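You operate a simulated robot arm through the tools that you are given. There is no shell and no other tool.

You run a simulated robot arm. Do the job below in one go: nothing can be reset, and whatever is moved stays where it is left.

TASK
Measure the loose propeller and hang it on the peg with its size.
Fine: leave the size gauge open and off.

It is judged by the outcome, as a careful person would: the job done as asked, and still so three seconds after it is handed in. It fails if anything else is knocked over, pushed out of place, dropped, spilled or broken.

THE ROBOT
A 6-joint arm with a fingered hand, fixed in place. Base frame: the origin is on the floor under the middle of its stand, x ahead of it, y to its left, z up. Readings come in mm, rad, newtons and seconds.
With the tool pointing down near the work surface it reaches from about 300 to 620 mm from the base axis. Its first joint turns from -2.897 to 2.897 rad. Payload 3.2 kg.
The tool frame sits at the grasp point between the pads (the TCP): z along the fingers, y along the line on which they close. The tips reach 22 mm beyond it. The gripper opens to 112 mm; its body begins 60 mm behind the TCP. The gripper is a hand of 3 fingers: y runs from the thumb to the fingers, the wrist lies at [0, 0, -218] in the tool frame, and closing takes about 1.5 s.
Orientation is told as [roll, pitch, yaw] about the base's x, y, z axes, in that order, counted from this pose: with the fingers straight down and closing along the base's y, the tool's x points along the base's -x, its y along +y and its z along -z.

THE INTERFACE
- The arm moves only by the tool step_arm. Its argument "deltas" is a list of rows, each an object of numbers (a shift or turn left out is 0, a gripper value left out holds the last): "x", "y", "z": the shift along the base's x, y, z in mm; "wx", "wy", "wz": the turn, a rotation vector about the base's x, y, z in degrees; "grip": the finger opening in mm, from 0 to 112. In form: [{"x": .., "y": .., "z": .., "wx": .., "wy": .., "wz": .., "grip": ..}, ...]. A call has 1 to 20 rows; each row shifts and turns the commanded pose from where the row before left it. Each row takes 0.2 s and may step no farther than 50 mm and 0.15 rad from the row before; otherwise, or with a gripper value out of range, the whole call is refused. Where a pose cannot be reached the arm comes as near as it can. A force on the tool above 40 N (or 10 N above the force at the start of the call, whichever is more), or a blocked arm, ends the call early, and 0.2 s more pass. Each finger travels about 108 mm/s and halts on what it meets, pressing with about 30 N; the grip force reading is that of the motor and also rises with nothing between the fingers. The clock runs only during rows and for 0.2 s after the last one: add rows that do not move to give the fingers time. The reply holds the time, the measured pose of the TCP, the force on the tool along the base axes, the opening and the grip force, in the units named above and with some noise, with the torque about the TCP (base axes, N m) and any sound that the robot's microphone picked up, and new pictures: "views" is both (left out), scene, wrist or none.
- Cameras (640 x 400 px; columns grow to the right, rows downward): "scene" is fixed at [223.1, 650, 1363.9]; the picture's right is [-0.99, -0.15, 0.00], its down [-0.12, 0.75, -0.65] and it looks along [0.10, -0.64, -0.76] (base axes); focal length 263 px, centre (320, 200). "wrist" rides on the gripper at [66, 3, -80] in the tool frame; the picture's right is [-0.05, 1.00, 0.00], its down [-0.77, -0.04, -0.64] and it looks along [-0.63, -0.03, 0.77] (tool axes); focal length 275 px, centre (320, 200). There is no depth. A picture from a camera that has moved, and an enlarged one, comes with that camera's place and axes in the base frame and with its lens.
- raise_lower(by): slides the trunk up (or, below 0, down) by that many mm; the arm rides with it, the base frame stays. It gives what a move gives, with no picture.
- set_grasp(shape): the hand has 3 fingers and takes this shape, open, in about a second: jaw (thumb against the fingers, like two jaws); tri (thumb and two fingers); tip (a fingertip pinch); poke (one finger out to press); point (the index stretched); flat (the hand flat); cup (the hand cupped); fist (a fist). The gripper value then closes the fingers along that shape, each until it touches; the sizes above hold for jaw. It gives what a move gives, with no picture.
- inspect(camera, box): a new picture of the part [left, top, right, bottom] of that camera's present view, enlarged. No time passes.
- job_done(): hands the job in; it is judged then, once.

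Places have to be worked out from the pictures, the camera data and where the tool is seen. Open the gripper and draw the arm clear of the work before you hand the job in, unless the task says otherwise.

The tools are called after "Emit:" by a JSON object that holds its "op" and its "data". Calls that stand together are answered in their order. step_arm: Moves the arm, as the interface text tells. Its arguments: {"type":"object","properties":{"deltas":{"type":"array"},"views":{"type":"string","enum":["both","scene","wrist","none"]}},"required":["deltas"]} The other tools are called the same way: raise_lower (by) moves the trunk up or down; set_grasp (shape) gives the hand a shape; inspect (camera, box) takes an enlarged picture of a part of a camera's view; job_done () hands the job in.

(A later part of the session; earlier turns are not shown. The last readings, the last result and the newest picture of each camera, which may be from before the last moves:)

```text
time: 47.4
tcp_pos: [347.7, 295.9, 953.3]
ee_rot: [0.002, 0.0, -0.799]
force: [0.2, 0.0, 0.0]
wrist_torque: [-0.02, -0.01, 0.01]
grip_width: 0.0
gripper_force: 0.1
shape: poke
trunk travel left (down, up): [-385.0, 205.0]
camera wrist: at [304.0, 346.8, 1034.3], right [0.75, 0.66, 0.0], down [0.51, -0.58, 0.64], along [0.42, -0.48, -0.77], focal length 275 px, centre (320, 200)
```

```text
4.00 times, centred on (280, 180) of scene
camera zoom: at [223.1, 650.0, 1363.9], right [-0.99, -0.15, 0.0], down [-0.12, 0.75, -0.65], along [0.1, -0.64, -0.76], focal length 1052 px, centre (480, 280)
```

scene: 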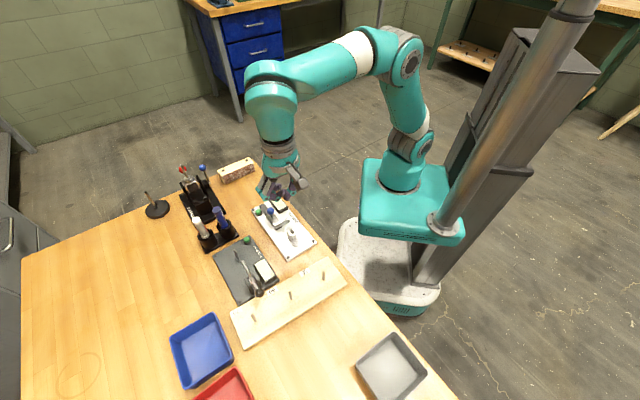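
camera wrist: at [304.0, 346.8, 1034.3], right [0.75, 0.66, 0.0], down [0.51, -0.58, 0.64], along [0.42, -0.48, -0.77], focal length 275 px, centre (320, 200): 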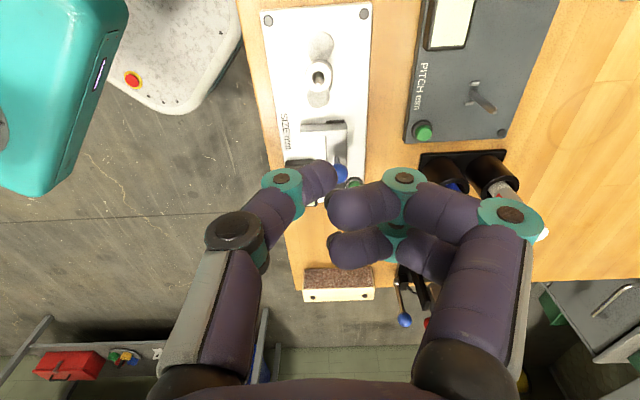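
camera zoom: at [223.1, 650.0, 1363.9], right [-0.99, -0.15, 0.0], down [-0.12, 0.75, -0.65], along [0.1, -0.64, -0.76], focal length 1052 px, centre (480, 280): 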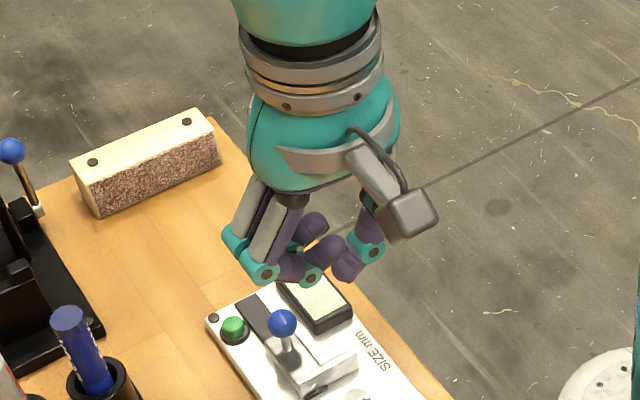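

In the poke shape the curled fingers sit about level with the thumb tip, which isn't ideal for a small button. I'll try the point shape, with the index stretched, and look again.

Emit:
{"op": "set_grasp", "data": {"shape": "point"}}

Emit:
{"op": "step_arm", "data": {"deltas": [{}], "views": "wrist"}}

Emit:
{"op": "inspect", "data": {"camera": "scene", "box": [250, 140, 320, 220]}}

```text
time: 48.3
tcp_pos: [347.8, 296.0, 952.7]
ee_rot: [0.002, 0.0, -0.799]
force: [-0.1, 0.1, 0.5]
wrist_torque: [0.02, -0.02, 0.01]
grip_width: 0.0
gripper_force: 0.0
shape: point
trunk travel left (down, up): [-385.0, 205.0]
```

```text
time: 48.7
tcp_pos: [348.2, 296.4, 953.9]
ee_rot: [0.001, 0.002, -0.799]
force: [0.7, -0.8, -0.9]
wrist_torque: [0.01, 0.01, 0.01]
grip_width: 0.0
gripper_force: 0.1
shape: point
trunk travel left (down, up): [-385.0, 205.0]
camera wrist: at [304.0, 346.8, 1034.3], right [0.75, 0.66, 0.0], down [0.51, -0.58, 0.64], along [0.42, -0.48, -0.77], focal length 275 px, centre (320, 200)
```

wrist: 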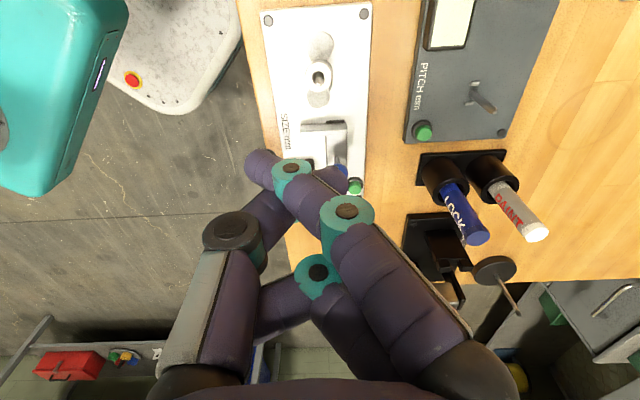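

```text
5.00 times, centred on (285, 180) of scene
camera zoom: at [223.1, 650.0, 1363.9], right [-0.99, -0.15, 0.0], down [-0.12, 0.75, -0.65], along [0.1, -0.64, -0.76], focal length 1315 px, centre (495, 300)
```

zoom: 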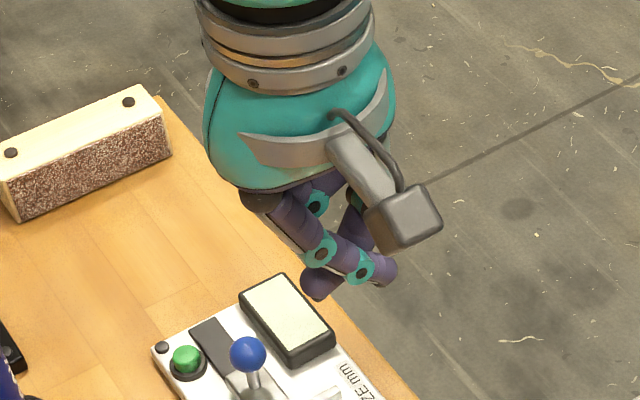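

The point shape doesn't give one clear straight finger either. I'll try the fingertip pinch, which when closed should make a compact pressing tip.

Emit:
{"op": "set_grasp", "data": {"shape": "tip"}}

Emit:
{"op": "step_arm", "data": {"deltas": [{"grip": 0}, {}, {}, {}, {}, {}, {}], "views": "wrist"}}

Emit:
{"op": "inspect", "data": {"camera": "scene", "box": [250, 140, 320, 220]}}

```text
time: 49.6
tcp_pos: [348.2, 296.9, 953.0]
ee_rot: [0.001, 0.0, -0.8]
force: [-0.6, 0.5, 0.4]
wrist_torque: [-0.02, -0.03, 0.02]
grip_width: 80.1
gripper_force: 0.0
shape: tip
trunk travel left (down, up): [-385.0, 205.0]
```

```text
time: 51.2
tcp_pos: [347.3, 296.1, 953.3]
ee_rot: [0.002, 0.001, -0.8]
force: [-0.4, 0.5, -0.8]
wrist_torque: [-0.02, 0.02, 0.0]
grip_width: 0.0
gripper_force: 30.4
shape: tip
trunk travel left (down, up): [-385.0, 205.0]
camera wrist: at [304.0, 346.8, 1034.3], right [0.75, 0.66, 0.0], down [0.51, -0.58, 0.64], along [0.42, -0.48, -0.77], focal length 275 px, centre (320, 200)
```

wrist: 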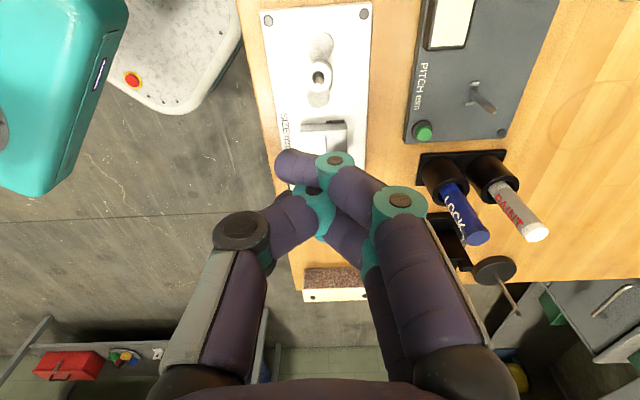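

```text
5.00 times, centred on (285, 180) of scene
camera zoom: at [223.1, 650.0, 1363.9], right [-0.99, -0.15, 0.0], down [-0.12, 0.75, -0.65], along [0.1, -0.64, -0.76], focal length 1315 px, centre (495, 300)
```

zoom: 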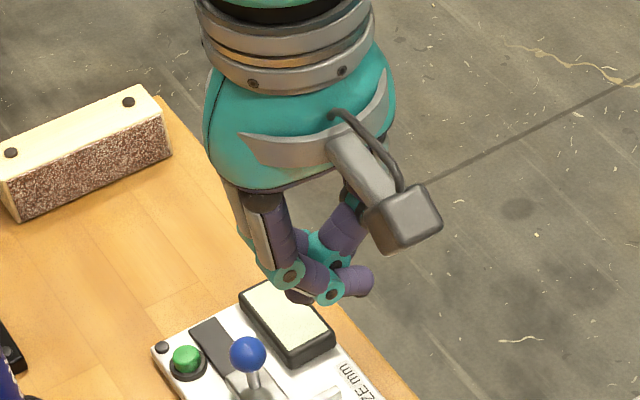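

Closed with nothing between them, the pinch fingers overshoot. On reflection, in the poke shape the thumb tip sat roughly 30 mm below the curled fingers, so I'll go back to poke and triangulate that tip with both cameras.

Emit:
{"op": "set_grasp", "data": {"shape": "poke"}}

Emit:
{"op": "step_arm", "data": {"deltas": [{}, {}], "views": "wrist"}}

Emit:
{"op": "inspect", "data": {"camera": "wrist", "box": [230, 130, 450, 290]}}

Emit:
{"op": "inspect", "data": {"camera": "scene", "box": [255, 160, 305, 210]}}

```text
time: 52.1
tcp_pos: [347.5, 296.6, 953.3]
ee_rot: [0.002, 0.0, -0.799]
force: [0.8, 0.4, 0.0]
wrist_torque: [-0.03, 0.0, 0.0]
grip_width: 0.0
gripper_force: 0.0
shape: poke
trunk travel left (down, up): [-385.0, 205.0]
```

```text
time: 52.7
tcp_pos: [348.0, 296.7, 952.2]
ee_rot: [0.001, -0.001, -0.798]
force: [0.1, -0.2, 0.0]
wrist_torque: [0.02, -0.01, 0.0]
grip_width: 0.0
gripper_force: 0.1
shape: poke
trunk travel left (down, up): [-385.0, 205.0]
camera wrist: at [304.0, 346.8, 1034.3], right [0.75, 0.66, 0.0], down [0.51, -0.58, 0.64], along [0.42, -0.48, -0.77], focal length 275 px, centre (320, 200)
```

wrist: 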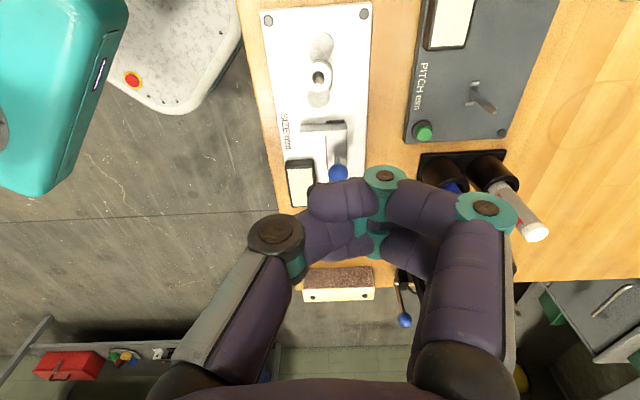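

```text
2.50 times, centred on (340, 210) of wrist
camera zoom: at [304.0, 346.8, 1034.3], right [0.75, 0.66, 0.0], down [0.51, -0.58, 0.64], along [0.42, -0.48, -0.77], focal length 688 px, centre (270, 175)
```

zoom: 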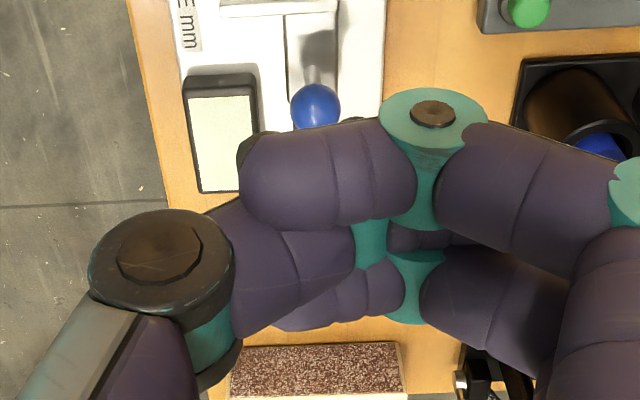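

```text
8.00 times, centred on (280, 185) of scene
camera zoom: at [223.1, 650.0, 1363.9], right [-0.99, -0.15, 0.0], down [-0.12, 0.75, -0.65], along [0.1, -0.64, -0.76], focal length 2104 px, centre (640, 320)
```

zoom: 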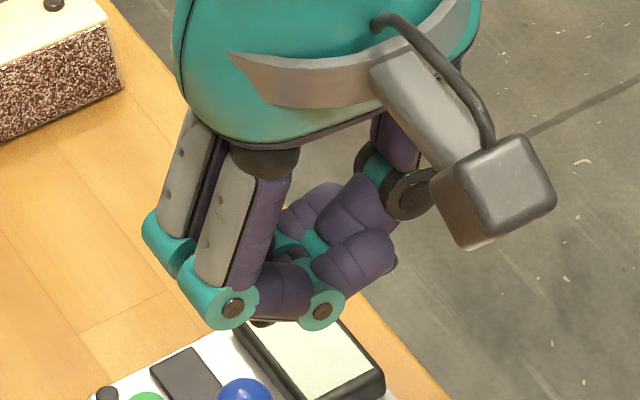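

The poke shape responds to the grip value, which was still 0 from the pinch test. I'll open it to 112 to see the fully extended poke.

Emit:
{"op": "step_arm", "data": {"deltas": [{"grip": 112}, {}, {}, {}, {}, {}], "views": "wrist"}}

Emit:
{"op": "inspect", "data": {"camera": "scene", "box": [255, 160, 305, 210]}}

```text
time: 54.1
tcp_pos: [347.6, 296.2, 954.0]
ee_rot: [0.002, 0.002, -0.8]
force: [-0.2, 0.1, -0.1]
wrist_torque: [-0.01, -0.02, -0.02]
grip_width: 0.1
gripper_force: 0.0
shape: poke
trunk travel left (down, up): [-385.0, 205.0]
camera wrist: at [304.1, 346.8, 1034.3], right [0.75, 0.66, 0.0], down [0.51, -0.58, 0.64], along [0.42, -0.48, -0.77], focal length 275 px, centre (320, 200)
```

wrist: 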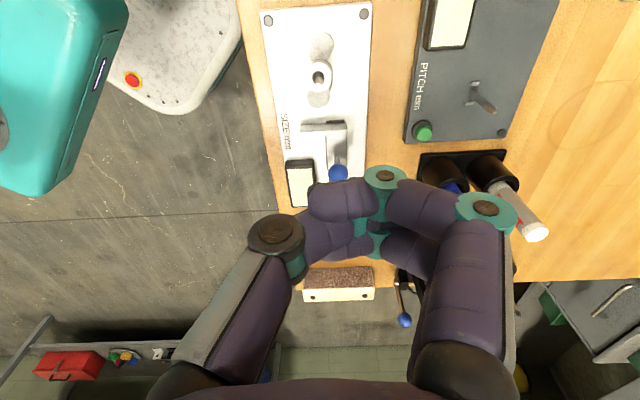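

```text
8.00 times, centred on (280, 185) of scene
camera zoom: at [223.1, 650.0, 1363.9], right [-0.99, -0.15, 0.0], down [-0.12, 0.75, -0.65], along [0.1, -0.64, -0.76], focal length 2104 px, centre (640, 320)
```

zoom: 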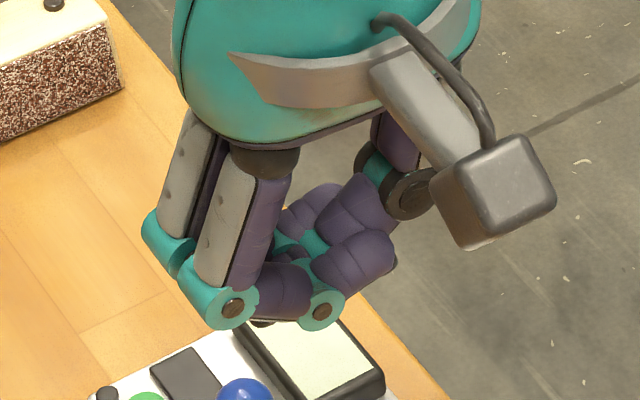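

Nothing changed, and the thumb may be caught under the fingers from the pinch test. I'll return to an open jaw to untangle, then try point with the grip value fully open.

Emit:
{"op": "set_grasp", "data": {"shape": "jaw"}}

Emit:
{"op": "step_arm", "data": {"deltas": [{"grip": 112}, {}, {}, {}, {}], "views": "wrist"}}

Emit:
{"op": "set_grasp", "data": {"shape": "point"}}

Emit:
{"op": "step_arm", "data": {"deltas": [{}, {}, {}], "views": "wrist"}}

Emit:
{"op": "inspect", "data": {"camera": "scene", "box": [255, 160, 305, 210]}}

```text
time: 55.0
tcp_pos: [347.8, 296.9, 952.7]
ee_rot: [0.002, 0.0, -0.8]
force: [0.7, -0.7, -0.3]
wrist_torque: [-0.01, 0.03, 0.0]
grip_width: 112.0
gripper_force: 0.1
shape: jaw
trunk travel left (down, up): [-385.0, 205.0]
```

```text
time: 56.2
tcp_pos: [347.4, 296.6, 952.3]
ee_rot: [0.002, 0.002, -0.801]
force: [-0.6, -0.8, -1.1]
wrist_torque: [0.03, 0.0, -0.04]
grip_width: 111.9
gripper_force: 0.0
shape: jaw
trunk travel left (down, up): [-385.0, 205.0]
camera wrist: at [304.0, 346.8, 1034.3], right [0.75, 0.66, 0.0], down [0.51, -0.58, 0.64], along [0.42, -0.48, -0.77], focal length 275 px, centre (320, 200)
```

wrist: 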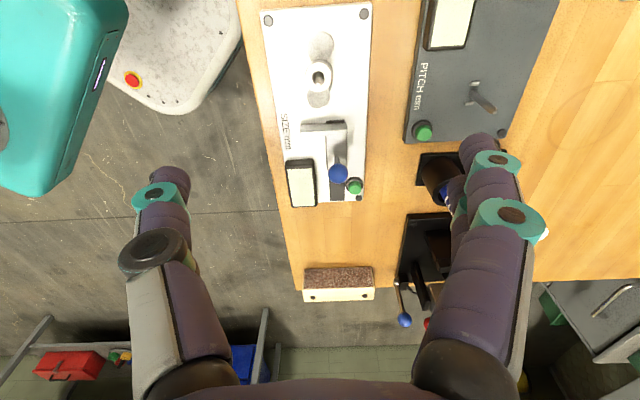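

```text
time: 57.1
tcp_pos: [347.3, 297.2, 953.0]
ee_rot: [0.002, -0.001, -0.799]
force: [-0.1, -0.1, 0.0]
wrist_torque: [0.03, -0.03, 0.04]
grip_width: 0.1
gripper_force: 0.1
shape: point
trunk travel left (down, up): [-385.0, 205.0]
```

```text
time: 57.9
tcp_pos: [348.2, 295.3, 952.3]
ee_rot: [0.001, 0.0, -0.798]
force: [-1.2, -0.5, 0.5]
wrist_torque: [0.01, 0.0, 0.0]
grip_width: 0.0
gripper_force: 0.1
shape: point
trunk travel left (down, up): [-385.0, 205.0]
camera wrist: at [304.0, 346.8, 1034.3], right [0.75, 0.66, 0.0], down [0.51, -0.58, 0.64], along [0.42, -0.48, -0.77], focal length 275 px, centre (320, 200)
```

wrist: 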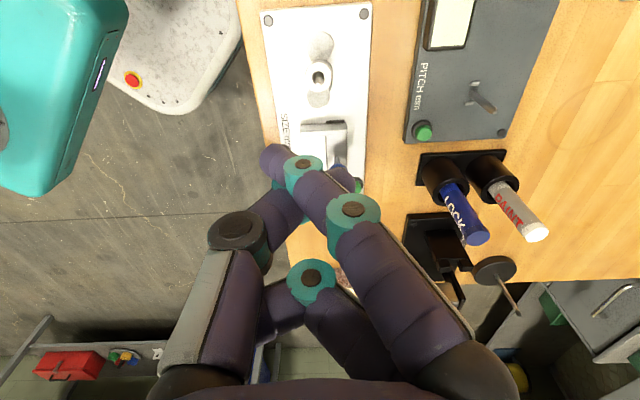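

```text
8.00 times, centred on (280, 185) of scene
camera zoom: at [223.1, 650.0, 1363.9], right [-0.99, -0.15, 0.0], down [-0.12, 0.75, -0.65], along [0.1, -0.64, -0.76], focal length 2104 px, centre (640, 320)
```

zoom: 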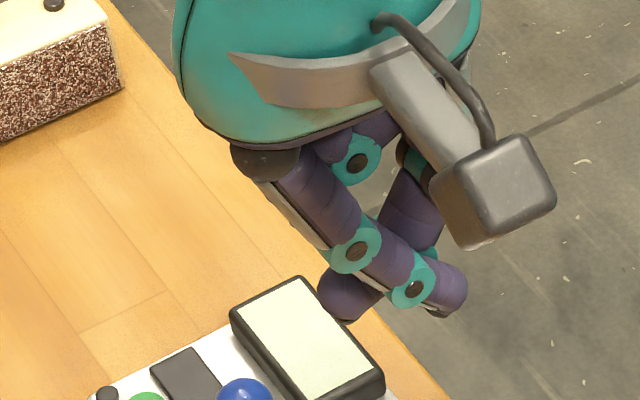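

None of the special shapes gives a clean single tip, so I'll press the button with the thumb alone in jaw shape. Turning the hand to -90° puts the two fingers over empty table. I'll restore jaw at 40 mm and hover above the button near (458, 232).

Emit:
{"op": "set_grasp", "data": {"shape": "jaw"}}

Emit:
{"op": "step_arm", "data": {"deltas": [{"x": 10, "y": -5, "wz": -5, "grip": 80}, {"x": 25, "y": -12, "wz": -7.8, "grip": 40}, {"x": 25, "y": -12, "wz": -7.8}, {"x": 25, "y": -12, "wz": -7.8}, {"x": 25, "y": -12, "z": -20, "wz": -7.8}, {"x": 25, "y": -12, "z": -30, "wz": -7.8}, {"z": -38}, {}, {}], "views": "both"}}

Emit:
{"op": "inspect", "data": {"camera": "wrist", "box": [180, 60, 440, 240]}}

Emit:
{"op": "inspect", "data": {"camera": "scene", "box": [240, 170, 300, 240]}}

```text
time: 58.8
tcp_pos: [349.3, 296.6, 952.5]
ee_rot: [0.003, -0.001, -0.8]
force: [-0.9, 0.4, 0.4]
wrist_torque: [0.02, -0.02, 0.0]
grip_width: 80.0
gripper_force: 0.0
shape: jaw
trunk travel left (down, up): [-385.0, 205.0]
```

```text
time: 60.8
tcp_pos: [477.8, 229.7, 861.7]
ee_rot: [0.004, 0.0, -1.569]
force: [0.7, -0.3, 0.1]
wrist_torque: [0.02, -0.01, -0.02]
grip_width: 11.7
gripper_force: 0.1
shape: jaw
trunk travel left (down, up): [-385.0, 205.0]
camera wrist: at [481.0, 296.5, 942.4], right [1.0, -0.04, 0.0], down [-0.03, -0.77, 0.64], along [-0.03, -0.63, -0.77], focal length 275 px, centre (320, 200)
```

scene: 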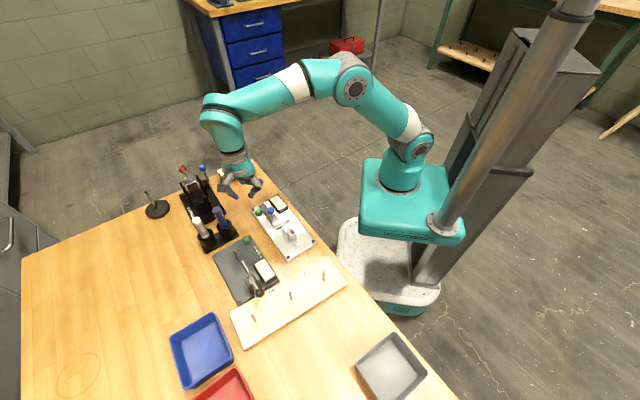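
wrist: 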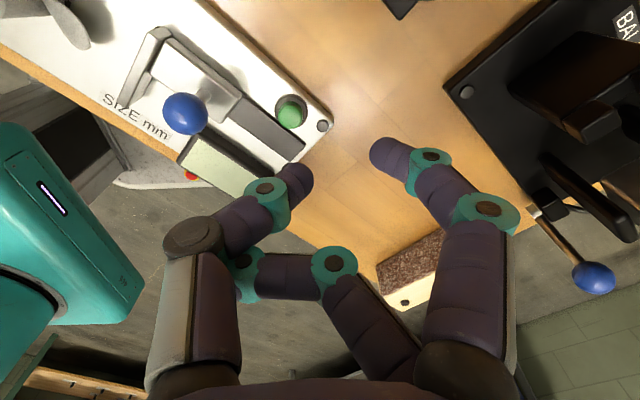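

```text
2.22 times, centred on (310, 150) of wrist
camera zoom: at [481.0, 296.5, 942.4], right [1.0, -0.04, 0.0], down [-0.03, -0.77, 0.64], along [-0.03, -0.63, -0.77], focal length 612 px, centre (342, 311)
```

zoom: 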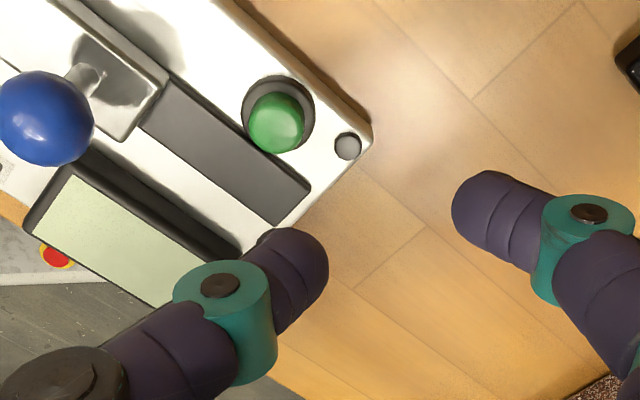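

```text
5.71 times, centred on (270, 205) of scene
camera zoom: at [223.1, 650.0, 1363.9], right [-0.99, -0.15, 0.0], down [-0.12, 0.75, -0.65], along [0.1, -0.64, -0.76], focal length 1503 px, centre (606, 171)
```

zoom: 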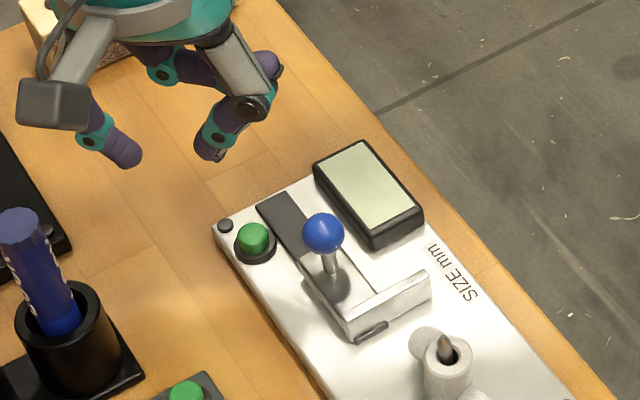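

One finger is still curled across from the previous shape. I'll open fully to reset the hand, then close back to 40.

Emit:
{"op": "step_arm", "data": {"deltas": [{"z": 15, "grip": 112}, {}, {}, {}, {}, {}, {}, {}], "views": "wrist"}}

Emit:
{"op": "step_arm", "data": {"deltas": [{"grip": 80}, {}, {"grip": 60}, {}, {"grip": 40}, {}, {}], "views": "wrist"}}

```text
time: 62.6
tcp_pos: [479.6, 230.1, 877.0]
ee_rot: [0.001, 0.0, -1.568]
force: [0.4, -0.6, 0.7]
wrist_torque: [-0.01, 0.0, 0.02]
grip_width: 80.2
gripper_force: 0.1
shape: jaw
trunk travel left (down, up): [-385.0, 205.0]
camera wrist: at [482.4, 297.1, 958.4], right [1.0, -0.04, 0.0], down [-0.03, -0.77, 0.64], along [-0.03, -0.63, -0.77], focal length 275 px, centre (320, 200)
```

wrist: 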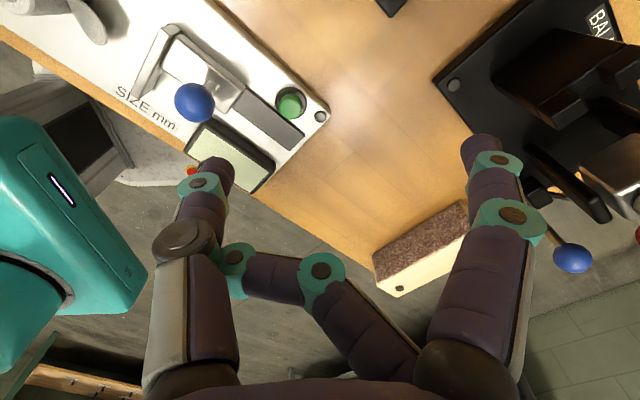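

```text
time: 64.2
tcp_pos: [478.9, 230.5, 878.1]
ee_rot: [0.002, 0.0, -1.567]
force: [0.2, 0.0, -0.9]
wrist_torque: [0.0, 0.04, -0.03]
grip_width: 40.3
gripper_force: 0.1
shape: jaw
trunk travel left (down, up): [-385.0, 205.0]
camera wrist: at [482.4, 297.1, 958.4], right [1.0, -0.04, 0.0], down [-0.03, -0.77, 0.64], along [-0.03, -0.63, -0.77], focal length 275 px, centre (320, 200)
```

wrist: 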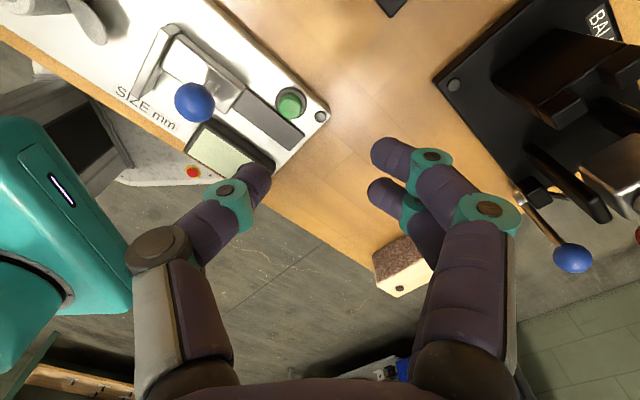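

The hand is back in a clean jaw at 40 mm. I'll zoom in on the thumb tip and the button to line them up.

Emit:
{"op": "inspect", "data": {"camera": "wrist", "box": [200, 60, 400, 220]}}

Emit:
{"op": "inspect", "data": {"camera": "scene", "box": [235, 160, 295, 225]}}

```text
2.50 times, centred on (300, 140) of wrist
camera zoom: at [482.4, 297.1, 958.4], right [1.0, -0.04, 0.0], down [-0.03, -0.77, 0.64], along [-0.03, -0.63, -0.77], focal length 688 px, centre (370, 350)
```

zoom: 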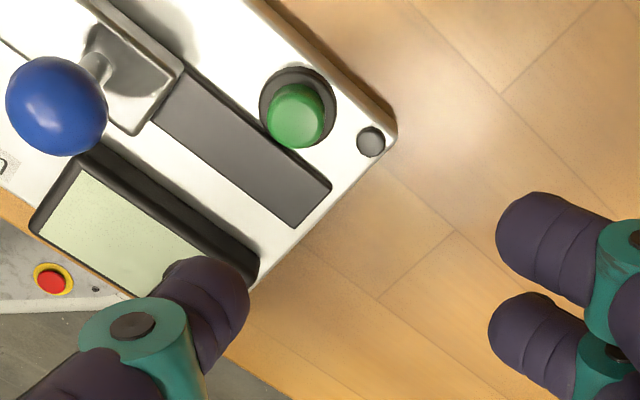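

```text
6.15 times, centred on (265, 192) of scene
camera zoom: at [223.1, 650.0, 1363.9], right [-0.99, -0.15, 0.0], down [-0.12, 0.75, -0.65], along [0.1, -0.64, -0.76], focal length 1618 px, centre (658, 246)
```

zoom: 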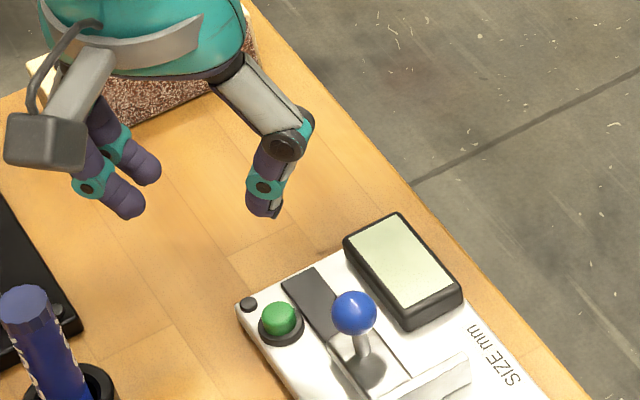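

The thumb tip is about 23.5 mm from the TCP and the button is at about (460.5, 232). Coming straight down at -90° would put a thumb joint very close to the blue ball, so I'll turn to -75°, re-aim the thumb over the button and descend part way.

Emit:
{"op": "step_arm", "data": {"deltas": [{"x": 2, "y": 4.3, "wz": 7.5}, {"x": 2.1, "y": 4.2, "wz": 7.3}, {"z": -15}, {"z": -15}, {"z": -15}, {}, {}], "views": "wrist"}}

Emit:
{"op": "inspect", "data": {"camera": "wrist", "box": [160, 80, 360, 220]}}

Emit:
{"op": "inspect", "data": {"camera": "scene", "box": [235, 170, 295, 235]}}

```text
time: 65.8
tcp_pos: [486.4, 238.2, 833.3]
ee_rot: [0.001, 0.0, -1.308]
force: [0.4, -0.2, -0.4]
wrist_torque: [0.01, 0.01, -0.01]
grip_width: 40.6
gripper_force: 0.0
shape: jaw
trunk travel left (down, up): [-385.0, 205.0]
camera wrist: at [471.6, 304.1, 915.5], right [0.98, 0.21, 0.0], down [0.16, -0.75, 0.64], along [0.14, -0.62, -0.77], focal length 275 px, centre (320, 200)
```

wrist: 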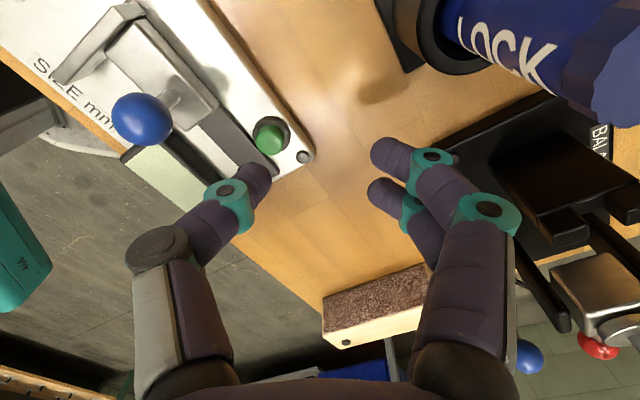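

```text
2.86 times, centred on (260, 150) of wrist
camera zoom: at [471.6, 304.1, 915.5], right [0.98, 0.21, 0.0], down [0.16, -0.75, 0.64], along [0.14, -0.62, -0.77], focal length 786 px, centre (491, 343)
```

zoom: 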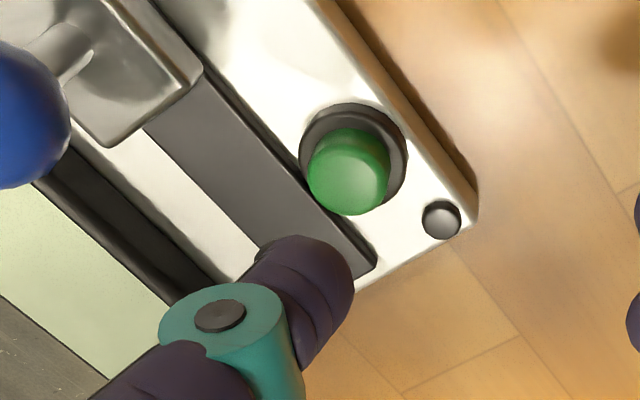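

```text
6.15 times, centred on (265, 202) of scene
camera zoom: at [223.1, 650.0, 1363.9], right [-0.99, -0.15, 0.0], down [-0.12, 0.75, -0.65], along [0.1, -0.64, -0.76], focal length 1618 px, centre (658, 185)
```

zoom: 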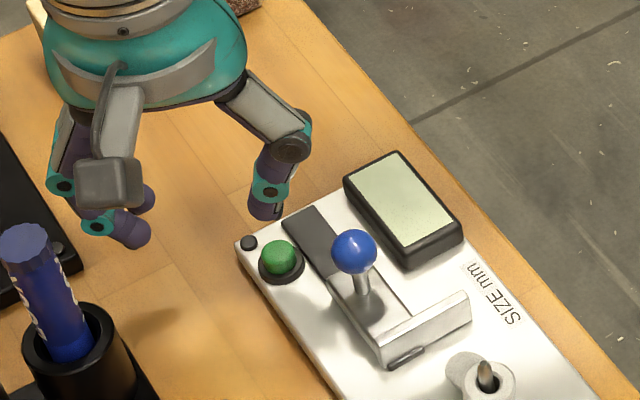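

The button is about 2–4 mm from directly under the thumb tip. I'll shift (-2.5, -3) and come down to just above it.

Emit:
{"op": "step_arm", "data": {"deltas": [{"x": -2.5, "y": -3}, {"z": -10}, {"z": -8}, {}, {}], "views": "none"}}

Emit:
{"op": "inspect", "data": {"camera": "wrist", "box": [160, 80, 360, 220]}}

Emit:
{"op": "inspect", "data": {"camera": "scene", "box": [245, 185, 285, 225]}}

```text
time: 67.0
tcp_pos: [483.0, 236.6, 816.7]
ee_rot: [0.003, 0.0, -1.31]
force: [0.0, -0.3, -0.1]
wrist_torque: [-0.02, 0.01, 0.02]
grip_width: 40.6
gripper_force: 0.0
shape: jaw
trunk travel left (down, up): [-385.0, 205.0]
```

```text
2.86 times, centred on (260, 150) of wrist
camera zoom: at [468.9, 302.3, 898.4], right [0.98, 0.21, 0.0], down [0.16, -0.75, 0.64], along [0.14, -0.62, -0.77], focal length 786 px, centre (491, 343)
```

zoom: 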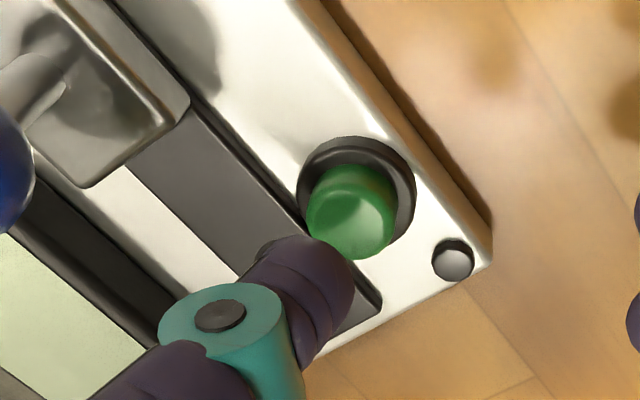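

```text
10.00 times, centred on (265, 205) of scene
camera zoom: at [223.1, 650.0, 1363.9], right [-0.99, -0.15, 0.0], down [-0.12, 0.75, -0.65], along [0.1, -0.64, -0.76], focal length 2630 px, centre (870, 150)
```

zoom: 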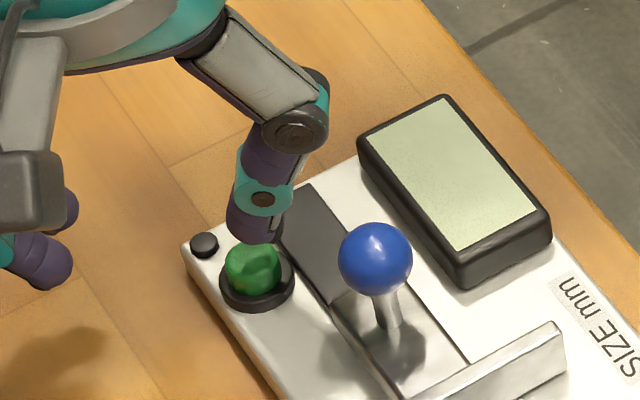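

The thumb is right over the button with about 9 mm to go. I'll ease down in 1.5 mm steps and listen for a click.

Emit:
{"op": "step_arm", "data": {"deltas": [{"x": 1, "z": -2}, {"z": -2}, {"z": -1.5}, {"z": -1.5}, {}], "views": "none"}}

Emit:
{"op": "inspect", "data": {"camera": "scene", "box": [245, 185, 285, 225]}}

```text
time: 68.2
tcp_pos: [484.5, 237.6, 808.8]
ee_rot: [0.003, 0.0, -1.309]
force: [-0.5, -0.2, 0.4]
wrist_torque: [-0.02, 0.02, -0.01]
grip_width: 40.2
gripper_force: 0.1
shape: jaw
trunk travel left (down, up): [-385.0, 205.0]
```

```text
10.00 times, centred on (265, 205) of scene
camera zoom: at [223.1, 650.0, 1363.9], right [-0.99, -0.15, 0.0], down [-0.12, 0.75, -0.65], along [0.1, -0.64, -0.76], focal length 2630 px, centre (870, 150)
```

zoom: 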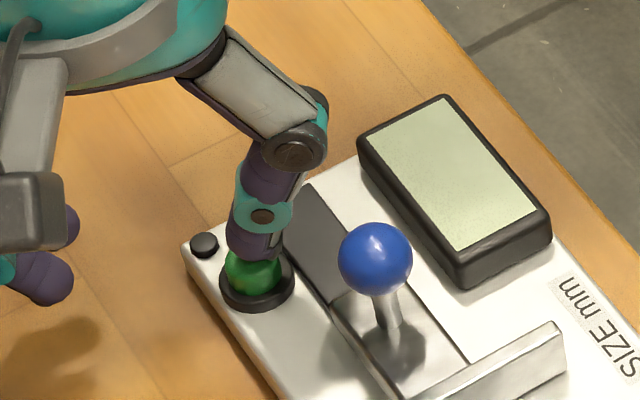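

Emit:
{"op": "step_arm", "data": {"deltas": [{"z": -1.5}, {"z": -1.5}, {}], "views": "none"}}

Emit:
{"op": "inspect", "data": {"camera": "scene", "box": [245, 185, 285, 225]}}

```text
time: 69.0
tcp_pos: [484.5, 235.3, 806.0]
ee_rot: [0.004, 0.0, -1.311]
force: [-0.9, 0.3, 1.0]
wrist_torque: [0.01, 0.03, -0.02]
grip_width: 40.4
gripper_force: 0.0
shape: jaw
trunk travel left (down, up): [-385.0, 205.0]
```

```text
10.00 times, centred on (265, 205) of scene
camera zoom: at [223.1, 650.0, 1363.9], right [-0.99, -0.15, 0.0], down [-0.12, 0.75, -0.65], along [0.1, -0.64, -0.76], focal length 2630 px, centre (870, 150)
```

zoom: 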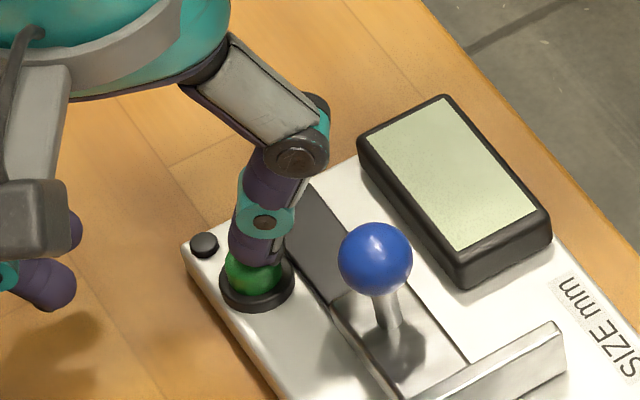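

Emit:
{"op": "step_arm", "data": {"deltas": [{"z": -1}, {"z": -1}, {}], "views": "none"}}

Emit:
{"op": "inspect", "data": {"camera": "scene", "box": [245, 185, 285, 225]}}

```text
time: 69.8
tcp_pos: [483.3, 237.1, 804.0]
ee_rot: [0.002, 0.001, -1.311]
force: [1.4, -0.2, 1.3]
wrist_torque: [0.05, 0.03, 0.0]
grip_width: 40.2
gripper_force: 0.0
shape: jaw
trunk travel left (down, up): [-385.0, 205.0]
```

```text
10.00 times, centred on (265, 205) of scene
camera zoom: at [223.1, 650.0, 1363.9], right [-0.99, -0.15, 0.0], down [-0.12, 0.75, -0.65], along [0.1, -0.64, -0.76], focal length 2630 px, centre (870, 150)
```

zoom: 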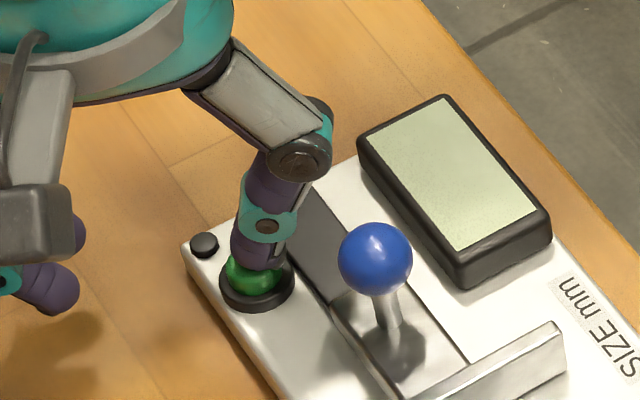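

Emit:
{"op": "step_arm", "data": {"deltas": [{"z": -1}, {"z": -1}, {}], "views": "none"}}

Emit:
{"op": "inspect", "data": {"camera": "scene", "box": [245, 185, 285, 225]}}

```text
time: 70.6
tcp_pos: [483.8, 235.7, 802.1]
ee_rot: [0.001, -0.001, -1.308]
force: [-0.7, -0.1, 1.4]
wrist_torque: [0.03, 0.01, -0.02]
grip_width: 40.3
gripper_force: 0.0
shape: jaw
trunk travel left (down, up): [-385.0, 205.0]
heard: click
```

```text
10.00 times, centred on (265, 205) of scene
camera zoom: at [223.1, 650.0, 1363.9], right [-0.99, -0.15, 0.0], down [-0.12, 0.75, -0.65], along [0.1, -0.64, -0.76], focal length 2630 px, centre (870, 150)
```

zoom: 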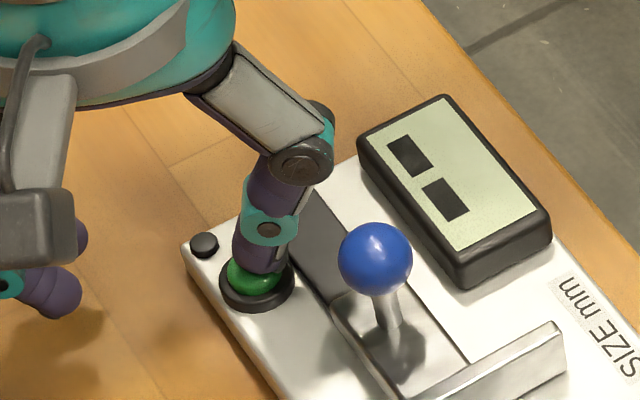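

A click, and the display lit up with two blocks, so the gauge is on. I'll lift off and move over the blue knob with the hand back at -45°, square to the slider.

Emit:
{"op": "step_arm", "data": {"deltas": [{"z": 5}, {"z": 20}, {"z": 30}, {"x": -10, "z": 10, "wz": 7.5, "grip": 60}, {"x": -28, "y": 3, "wz": 7.5}, {"x": -29, "y": 4, "wz": 7.5}, {"wz": 7.5}, {}, {}], "views": "both"}}

Emit:
{"op": "inspect", "data": {"camera": "wrist", "box": [220, 60, 420, 220]}}

Emit:
{"op": "inspect", "data": {"camera": "scene", "box": [245, 185, 305, 245]}}

```text
time: 72.6
tcp_pos: [415.3, 241.1, 868.3]
ee_rot: [0.002, 0.0, -0.786]
force: [-0.1, -0.3, 0.2]
wrist_torque: [0.01, 0.02, -0.03]
grip_width: 59.4
gripper_force: 0.0
shape: jaw
trunk travel left (down, up): [-385.0, 205.0]
camera wrist: at [370.7, 291.4, 949.5], right [0.74, 0.67, 0.0], down [0.52, -0.57, 0.64], along [0.43, -0.47, -0.77], focal length 275 px, centre (320, 200)
```

scene: 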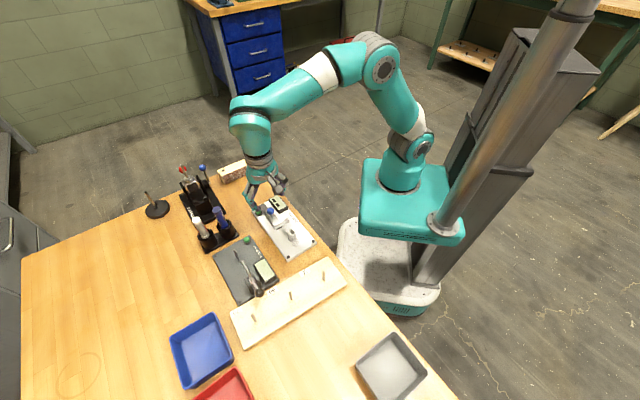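
wrist: 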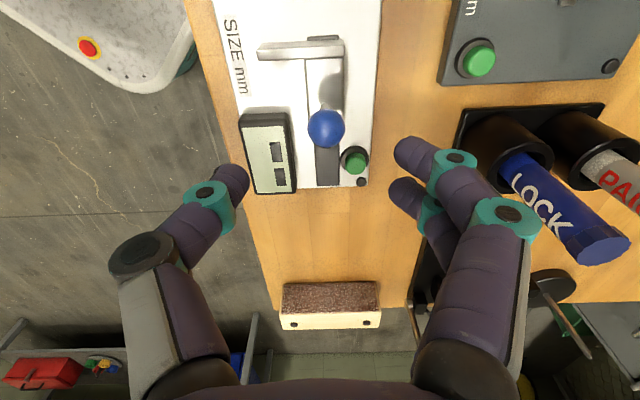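

```text
2.50 times, centred on (320, 140) of wrist
camera zoom: at [370.7, 291.4, 949.5], right [0.74, 0.67, 0.0], down [0.52, -0.57, 0.64], along [0.43, -0.47, -0.77], focal length 688 px, centre (320, 350)
```

zoom: 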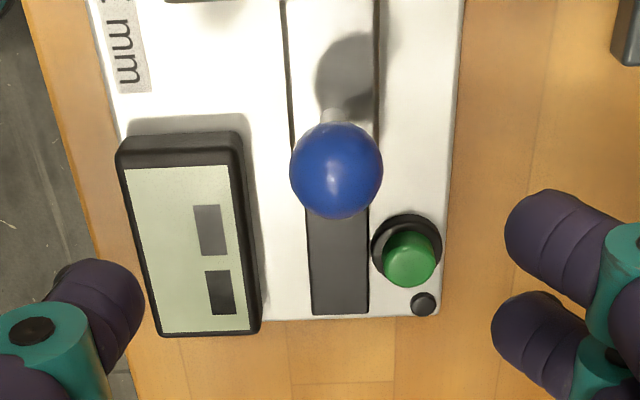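

```text
6.67 times, centred on (275, 215) of scene
camera zoom: at [223.1, 650.0, 1363.9], right [-0.99, -0.15, 0.0], down [-0.12, 0.75, -0.65], along [0.1, -0.64, -0.76], focal length 1753 px, centre (620, 100)
```

zoom: 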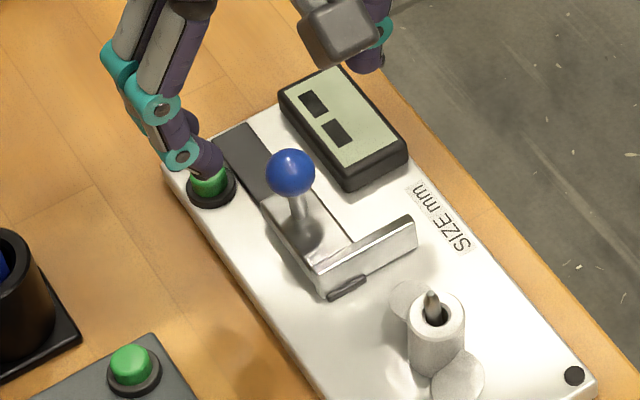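

The display shows two dashes. The ball is about (0.7, 3.5) mm off the tool axis with its center near z 809. I'll center on it and lower to z 820, which keeps the tips clear above the display box.

Emit:
{"op": "step_arm", "data": {"deltas": [{"x": 1.6, "y": 3.3}, {"z": -15}, {"z": -15}, {"z": -10}, {}, {}], "views": "none"}}

Emit:
{"op": "inspect", "data": {"camera": "wrist", "box": [200, 80, 440, 260]}}

Emit:
{"op": "inspect", "data": {"camera": "scene", "box": [245, 185, 305, 245]}}

```text
time: 74.0
tcp_pos: [419.3, 246.0, 830.2]
ee_rot: [0.003, 0.002, -0.786]
force: [0.2, -0.2, -0.3]
wrist_torque: [-0.02, 0.01, 0.01]
grip_width: 59.4
gripper_force: 0.1
shape: jaw
trunk travel left (down, up): [-385.0, 205.0]
```

```text
2.22 times, centred on (320, 170) of wrist
camera zoom: at [373.7, 295.5, 909.8], right [0.74, 0.67, 0.0], down [0.52, -0.57, 0.64], along [0.43, -0.47, -0.77], focal length 612 px, centre (320, 267)
```

zoom: 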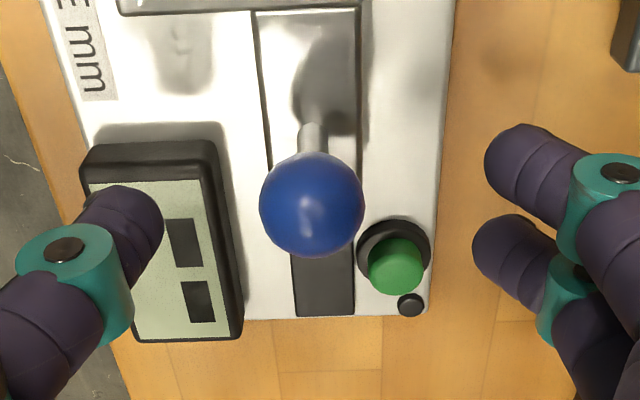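

```text
6.67 times, centred on (275, 215) of scene
camera zoom: at [223.1, 650.0, 1363.9], right [-0.99, -0.15, 0.0], down [-0.12, 0.75, -0.65], along [0.1, -0.64, -0.76], focal length 1753 px, centre (620, 100)
```

zoom: 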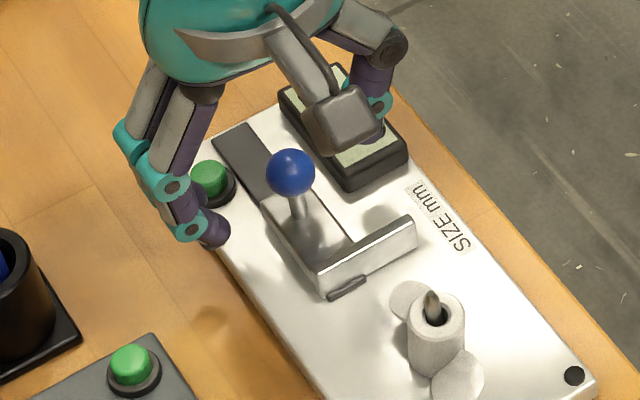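

The ball is now about (-1.4, -1.8) mm off, so I'll trim that, lower 10 mm and close on the knob.

Emit:
{"op": "step_arm", "data": {"deltas": [{"x": -0.3, "y": -2.2}, {"z": -5}, {"z": -5}, {"grip": 45}, {"grip": 32}, {}], "views": "none"}}

Emit:
{"op": "inspect", "data": {"camera": "wrist", "box": [200, 80, 440, 260]}}

Emit:
{"op": "inspect", "data": {"camera": "scene", "box": [245, 185, 305, 245]}}

```text
time: 75.4
tcp_pos: [417.2, 243.5, 818.6]
ee_rot: [0.002, 0.0, -0.786]
force: [-0.5, -0.3, -0.1]
wrist_torque: [0.02, -0.02, -0.02]
grip_width: 32.6
gripper_force: 0.1
shape: jaw
trunk travel left (down, up): [-385.0, 205.0]
```

```text
2.22 times, centred on (320, 170) of wrist
camera zoom: at [373.2, 293.6, 899.4], right [0.74, 0.67, 0.0], down [0.52, -0.57, 0.64], along [0.43, -0.47, -0.77], focal length 612 px, centre (320, 267)
```

zoom: 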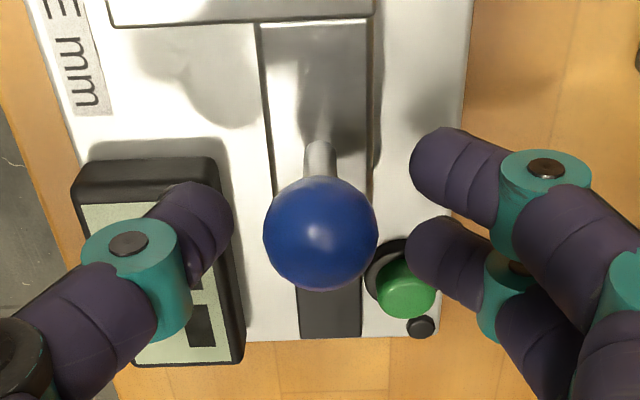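

```text
6.67 times, centred on (275, 215) of scene
camera zoom: at [223.1, 650.0, 1363.9], right [-0.99, -0.15, 0.0], down [-0.12, 0.75, -0.65], along [0.1, -0.64, -0.76], focal length 1753 px, centre (620, 100)
```

zoom: 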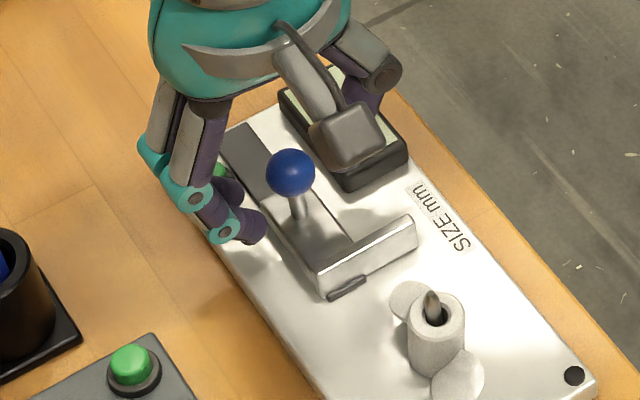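

The ball is centered between the thumb and fingers. Closing the grip on it now.

Emit:
{"op": "step_arm", "data": {"deltas": [{"grip": 22}, {"grip": 12}, {"grip": 0}, {}, {}], "views": "none"}}

Emit:
{"op": "inspect", "data": {"camera": "wrist", "box": [200, 80, 440, 260]}}

```text
time: 76.6
tcp_pos: [417.9, 242.8, 816.8]
ee_rot: [-0.002, 0.002, -0.787]
force: [-4.1, -3.7, -13.8]
wrist_torque: [-0.01, -0.04, -0.02]
grip_width: 0.0
gripper_force: 30.2
shape: jaw
trunk travel left (down, up): [-385.0, 205.0]
```

```text
2.22 times, centred on (320, 170) of wrist
camera zoom: at [373.6, 293.2, 898.4], right [0.74, 0.67, 0.0], down [0.52, -0.57, 0.63], along [0.43, -0.47, -0.77], focal length 612 px, centre (320, 267)
```

zoom: 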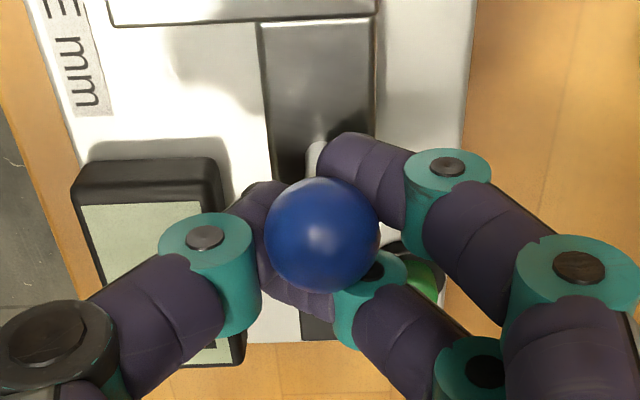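

The fingertips closed under the ball around its stem and are pulling up about 14 N. I'll loosen a little so the hand only cages the stem without lifting the slider.

Emit:
{"op": "step_arm", "data": {"deltas": [{"grip": 10}, {}, {}], "views": "none"}}

Emit:
{"op": "inspect", "data": {"camera": "wrist", "box": [200, 80, 440, 260]}}

```text
time: 77.4
tcp_pos: [417.7, 243.1, 818.6]
ee_rot: [0.003, 0.0, -0.786]
force: [0.0, -0.2, -1.3]
wrist_torque: [0.02, 0.01, 0.0]
grip_width: 10.1
gripper_force: 0.1
shape: jaw
trunk travel left (down, up): [-385.0, 205.0]
```

```text
2.22 times, centred on (320, 170) of wrist
camera zoom: at [373.3, 293.7, 899.9], right [0.74, 0.67, 0.0], down [0.52, -0.57, 0.64], along [0.43, -0.47, -0.77], focal length 612 px, centre (320, 267)
```

zoom: 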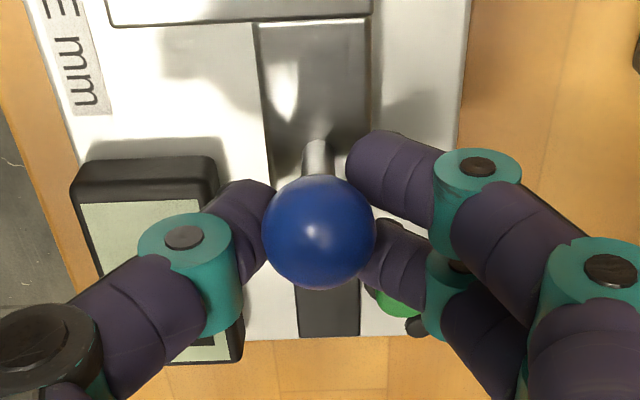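

The stem is caged with no load on it. I'll slide toward the pin along (-0.707, 0.707) in small steps, watching the force and the jaw.

Emit:
{"op": "step_arm", "data": {"deltas": [{"x": -1.77, "y": 1.77}, {"x": -1.77, "y": 1.77}, {"x": -1.77, "y": 1.77}, {"x": -1.77, "y": 1.77}, {}], "views": "none"}}

Emit:
{"op": "inspect", "data": {"camera": "scene", "box": [260, 195, 310, 250]}}

Emit:
{"op": "inspect", "data": {"camera": "wrist", "box": [200, 20, 440, 260]}}

```text
time: 78.6
tcp_pos: [410.1, 251.2, 818.4]
ee_rot: [0.001, 0.001, -0.785]
force: [0.1, -0.6, -0.3]
wrist_torque: [-0.02, -0.02, -0.03]
grip_width: 9.8
gripper_force: 0.0
shape: jaw
trunk travel left (down, up): [-385.0, 205.0]
```

```text
7.27 times, centred on (285, 222) of scene
camera zoom: at [223.1, 650.0, 1363.9], right [-0.99, -0.15, 0.0], down [-0.12, 0.75, -0.65], along [0.1, -0.64, -0.76], focal length 1913 px, centre (574, 36)
```

zoom: 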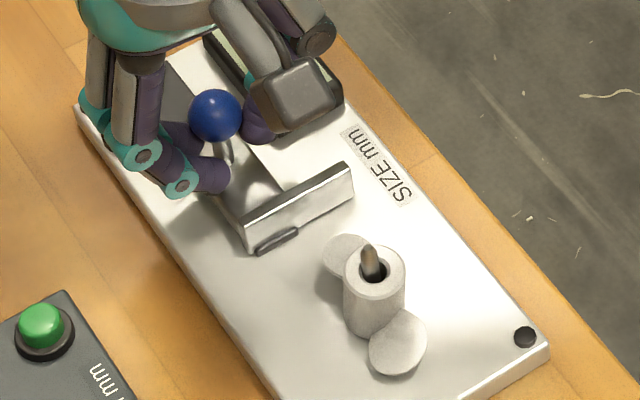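

```text
1.67 times, centred on (320, 140) of wrist
camera zoom: at [366.6, 300.1, 899.6], right [0.74, 0.67, 0.0], down [0.52, -0.57, 0.64], along [0.43, -0.47, -0.77], focal length 459 px, centre (320, 300)
```

zoom: 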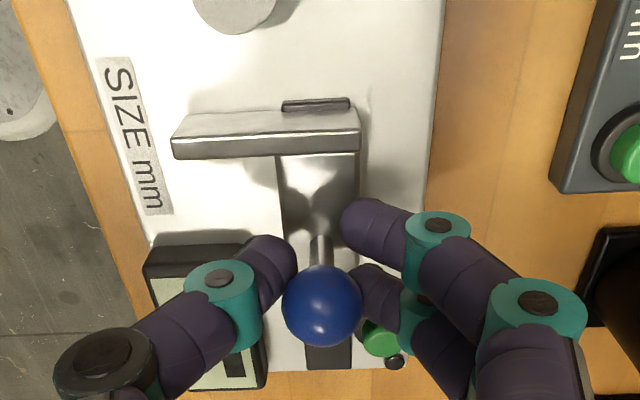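

The hand slid past the ball without moving it, because the cage was too loose. I'll go back, raise 6 mm so the pads meet the ball nearer its equator, and grip it properly.

Emit:
{"op": "step_arm", "data": {"deltas": [{"grip": 30}, {"x": 3.5, "y": -3.5}, {"x": 3.3, "y": -3.3, "z": 3}, {"z": 3.5}, {}, {"grip": 20}, {"grip": 10}, {"grip": 0}, {}, {}], "views": "none"}}

Emit:
{"op": "inspect", "data": {"camera": "wrist", "box": [200, 80, 440, 260]}}

```text
time: 80.8
tcp_pos: [418.5, 243.9, 823.8]
ee_rot: [0.0, 0.002, -0.787]
force: [-4.7, -7.4, -10.9]
wrist_torque: [-0.09, 0.04, 0.02]
grip_width: 3.9
gripper_force: 30.4
shape: jaw
trunk travel left (down, up): [-385.0, 205.0]
```

```text
2.22 times, centred on (320, 170) of wrist
camera zoom: at [373.9, 293.5, 904.8], right [0.74, 0.67, 0.0], down [0.52, -0.57, 0.63], along [0.43, -0.47, -0.77], focal length 612 px, centre (320, 267)
```

zoom: 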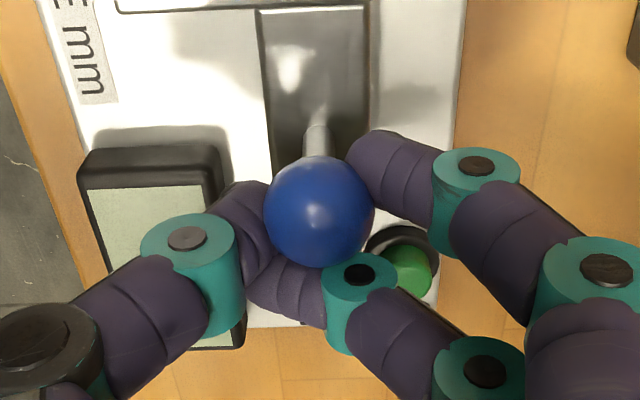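

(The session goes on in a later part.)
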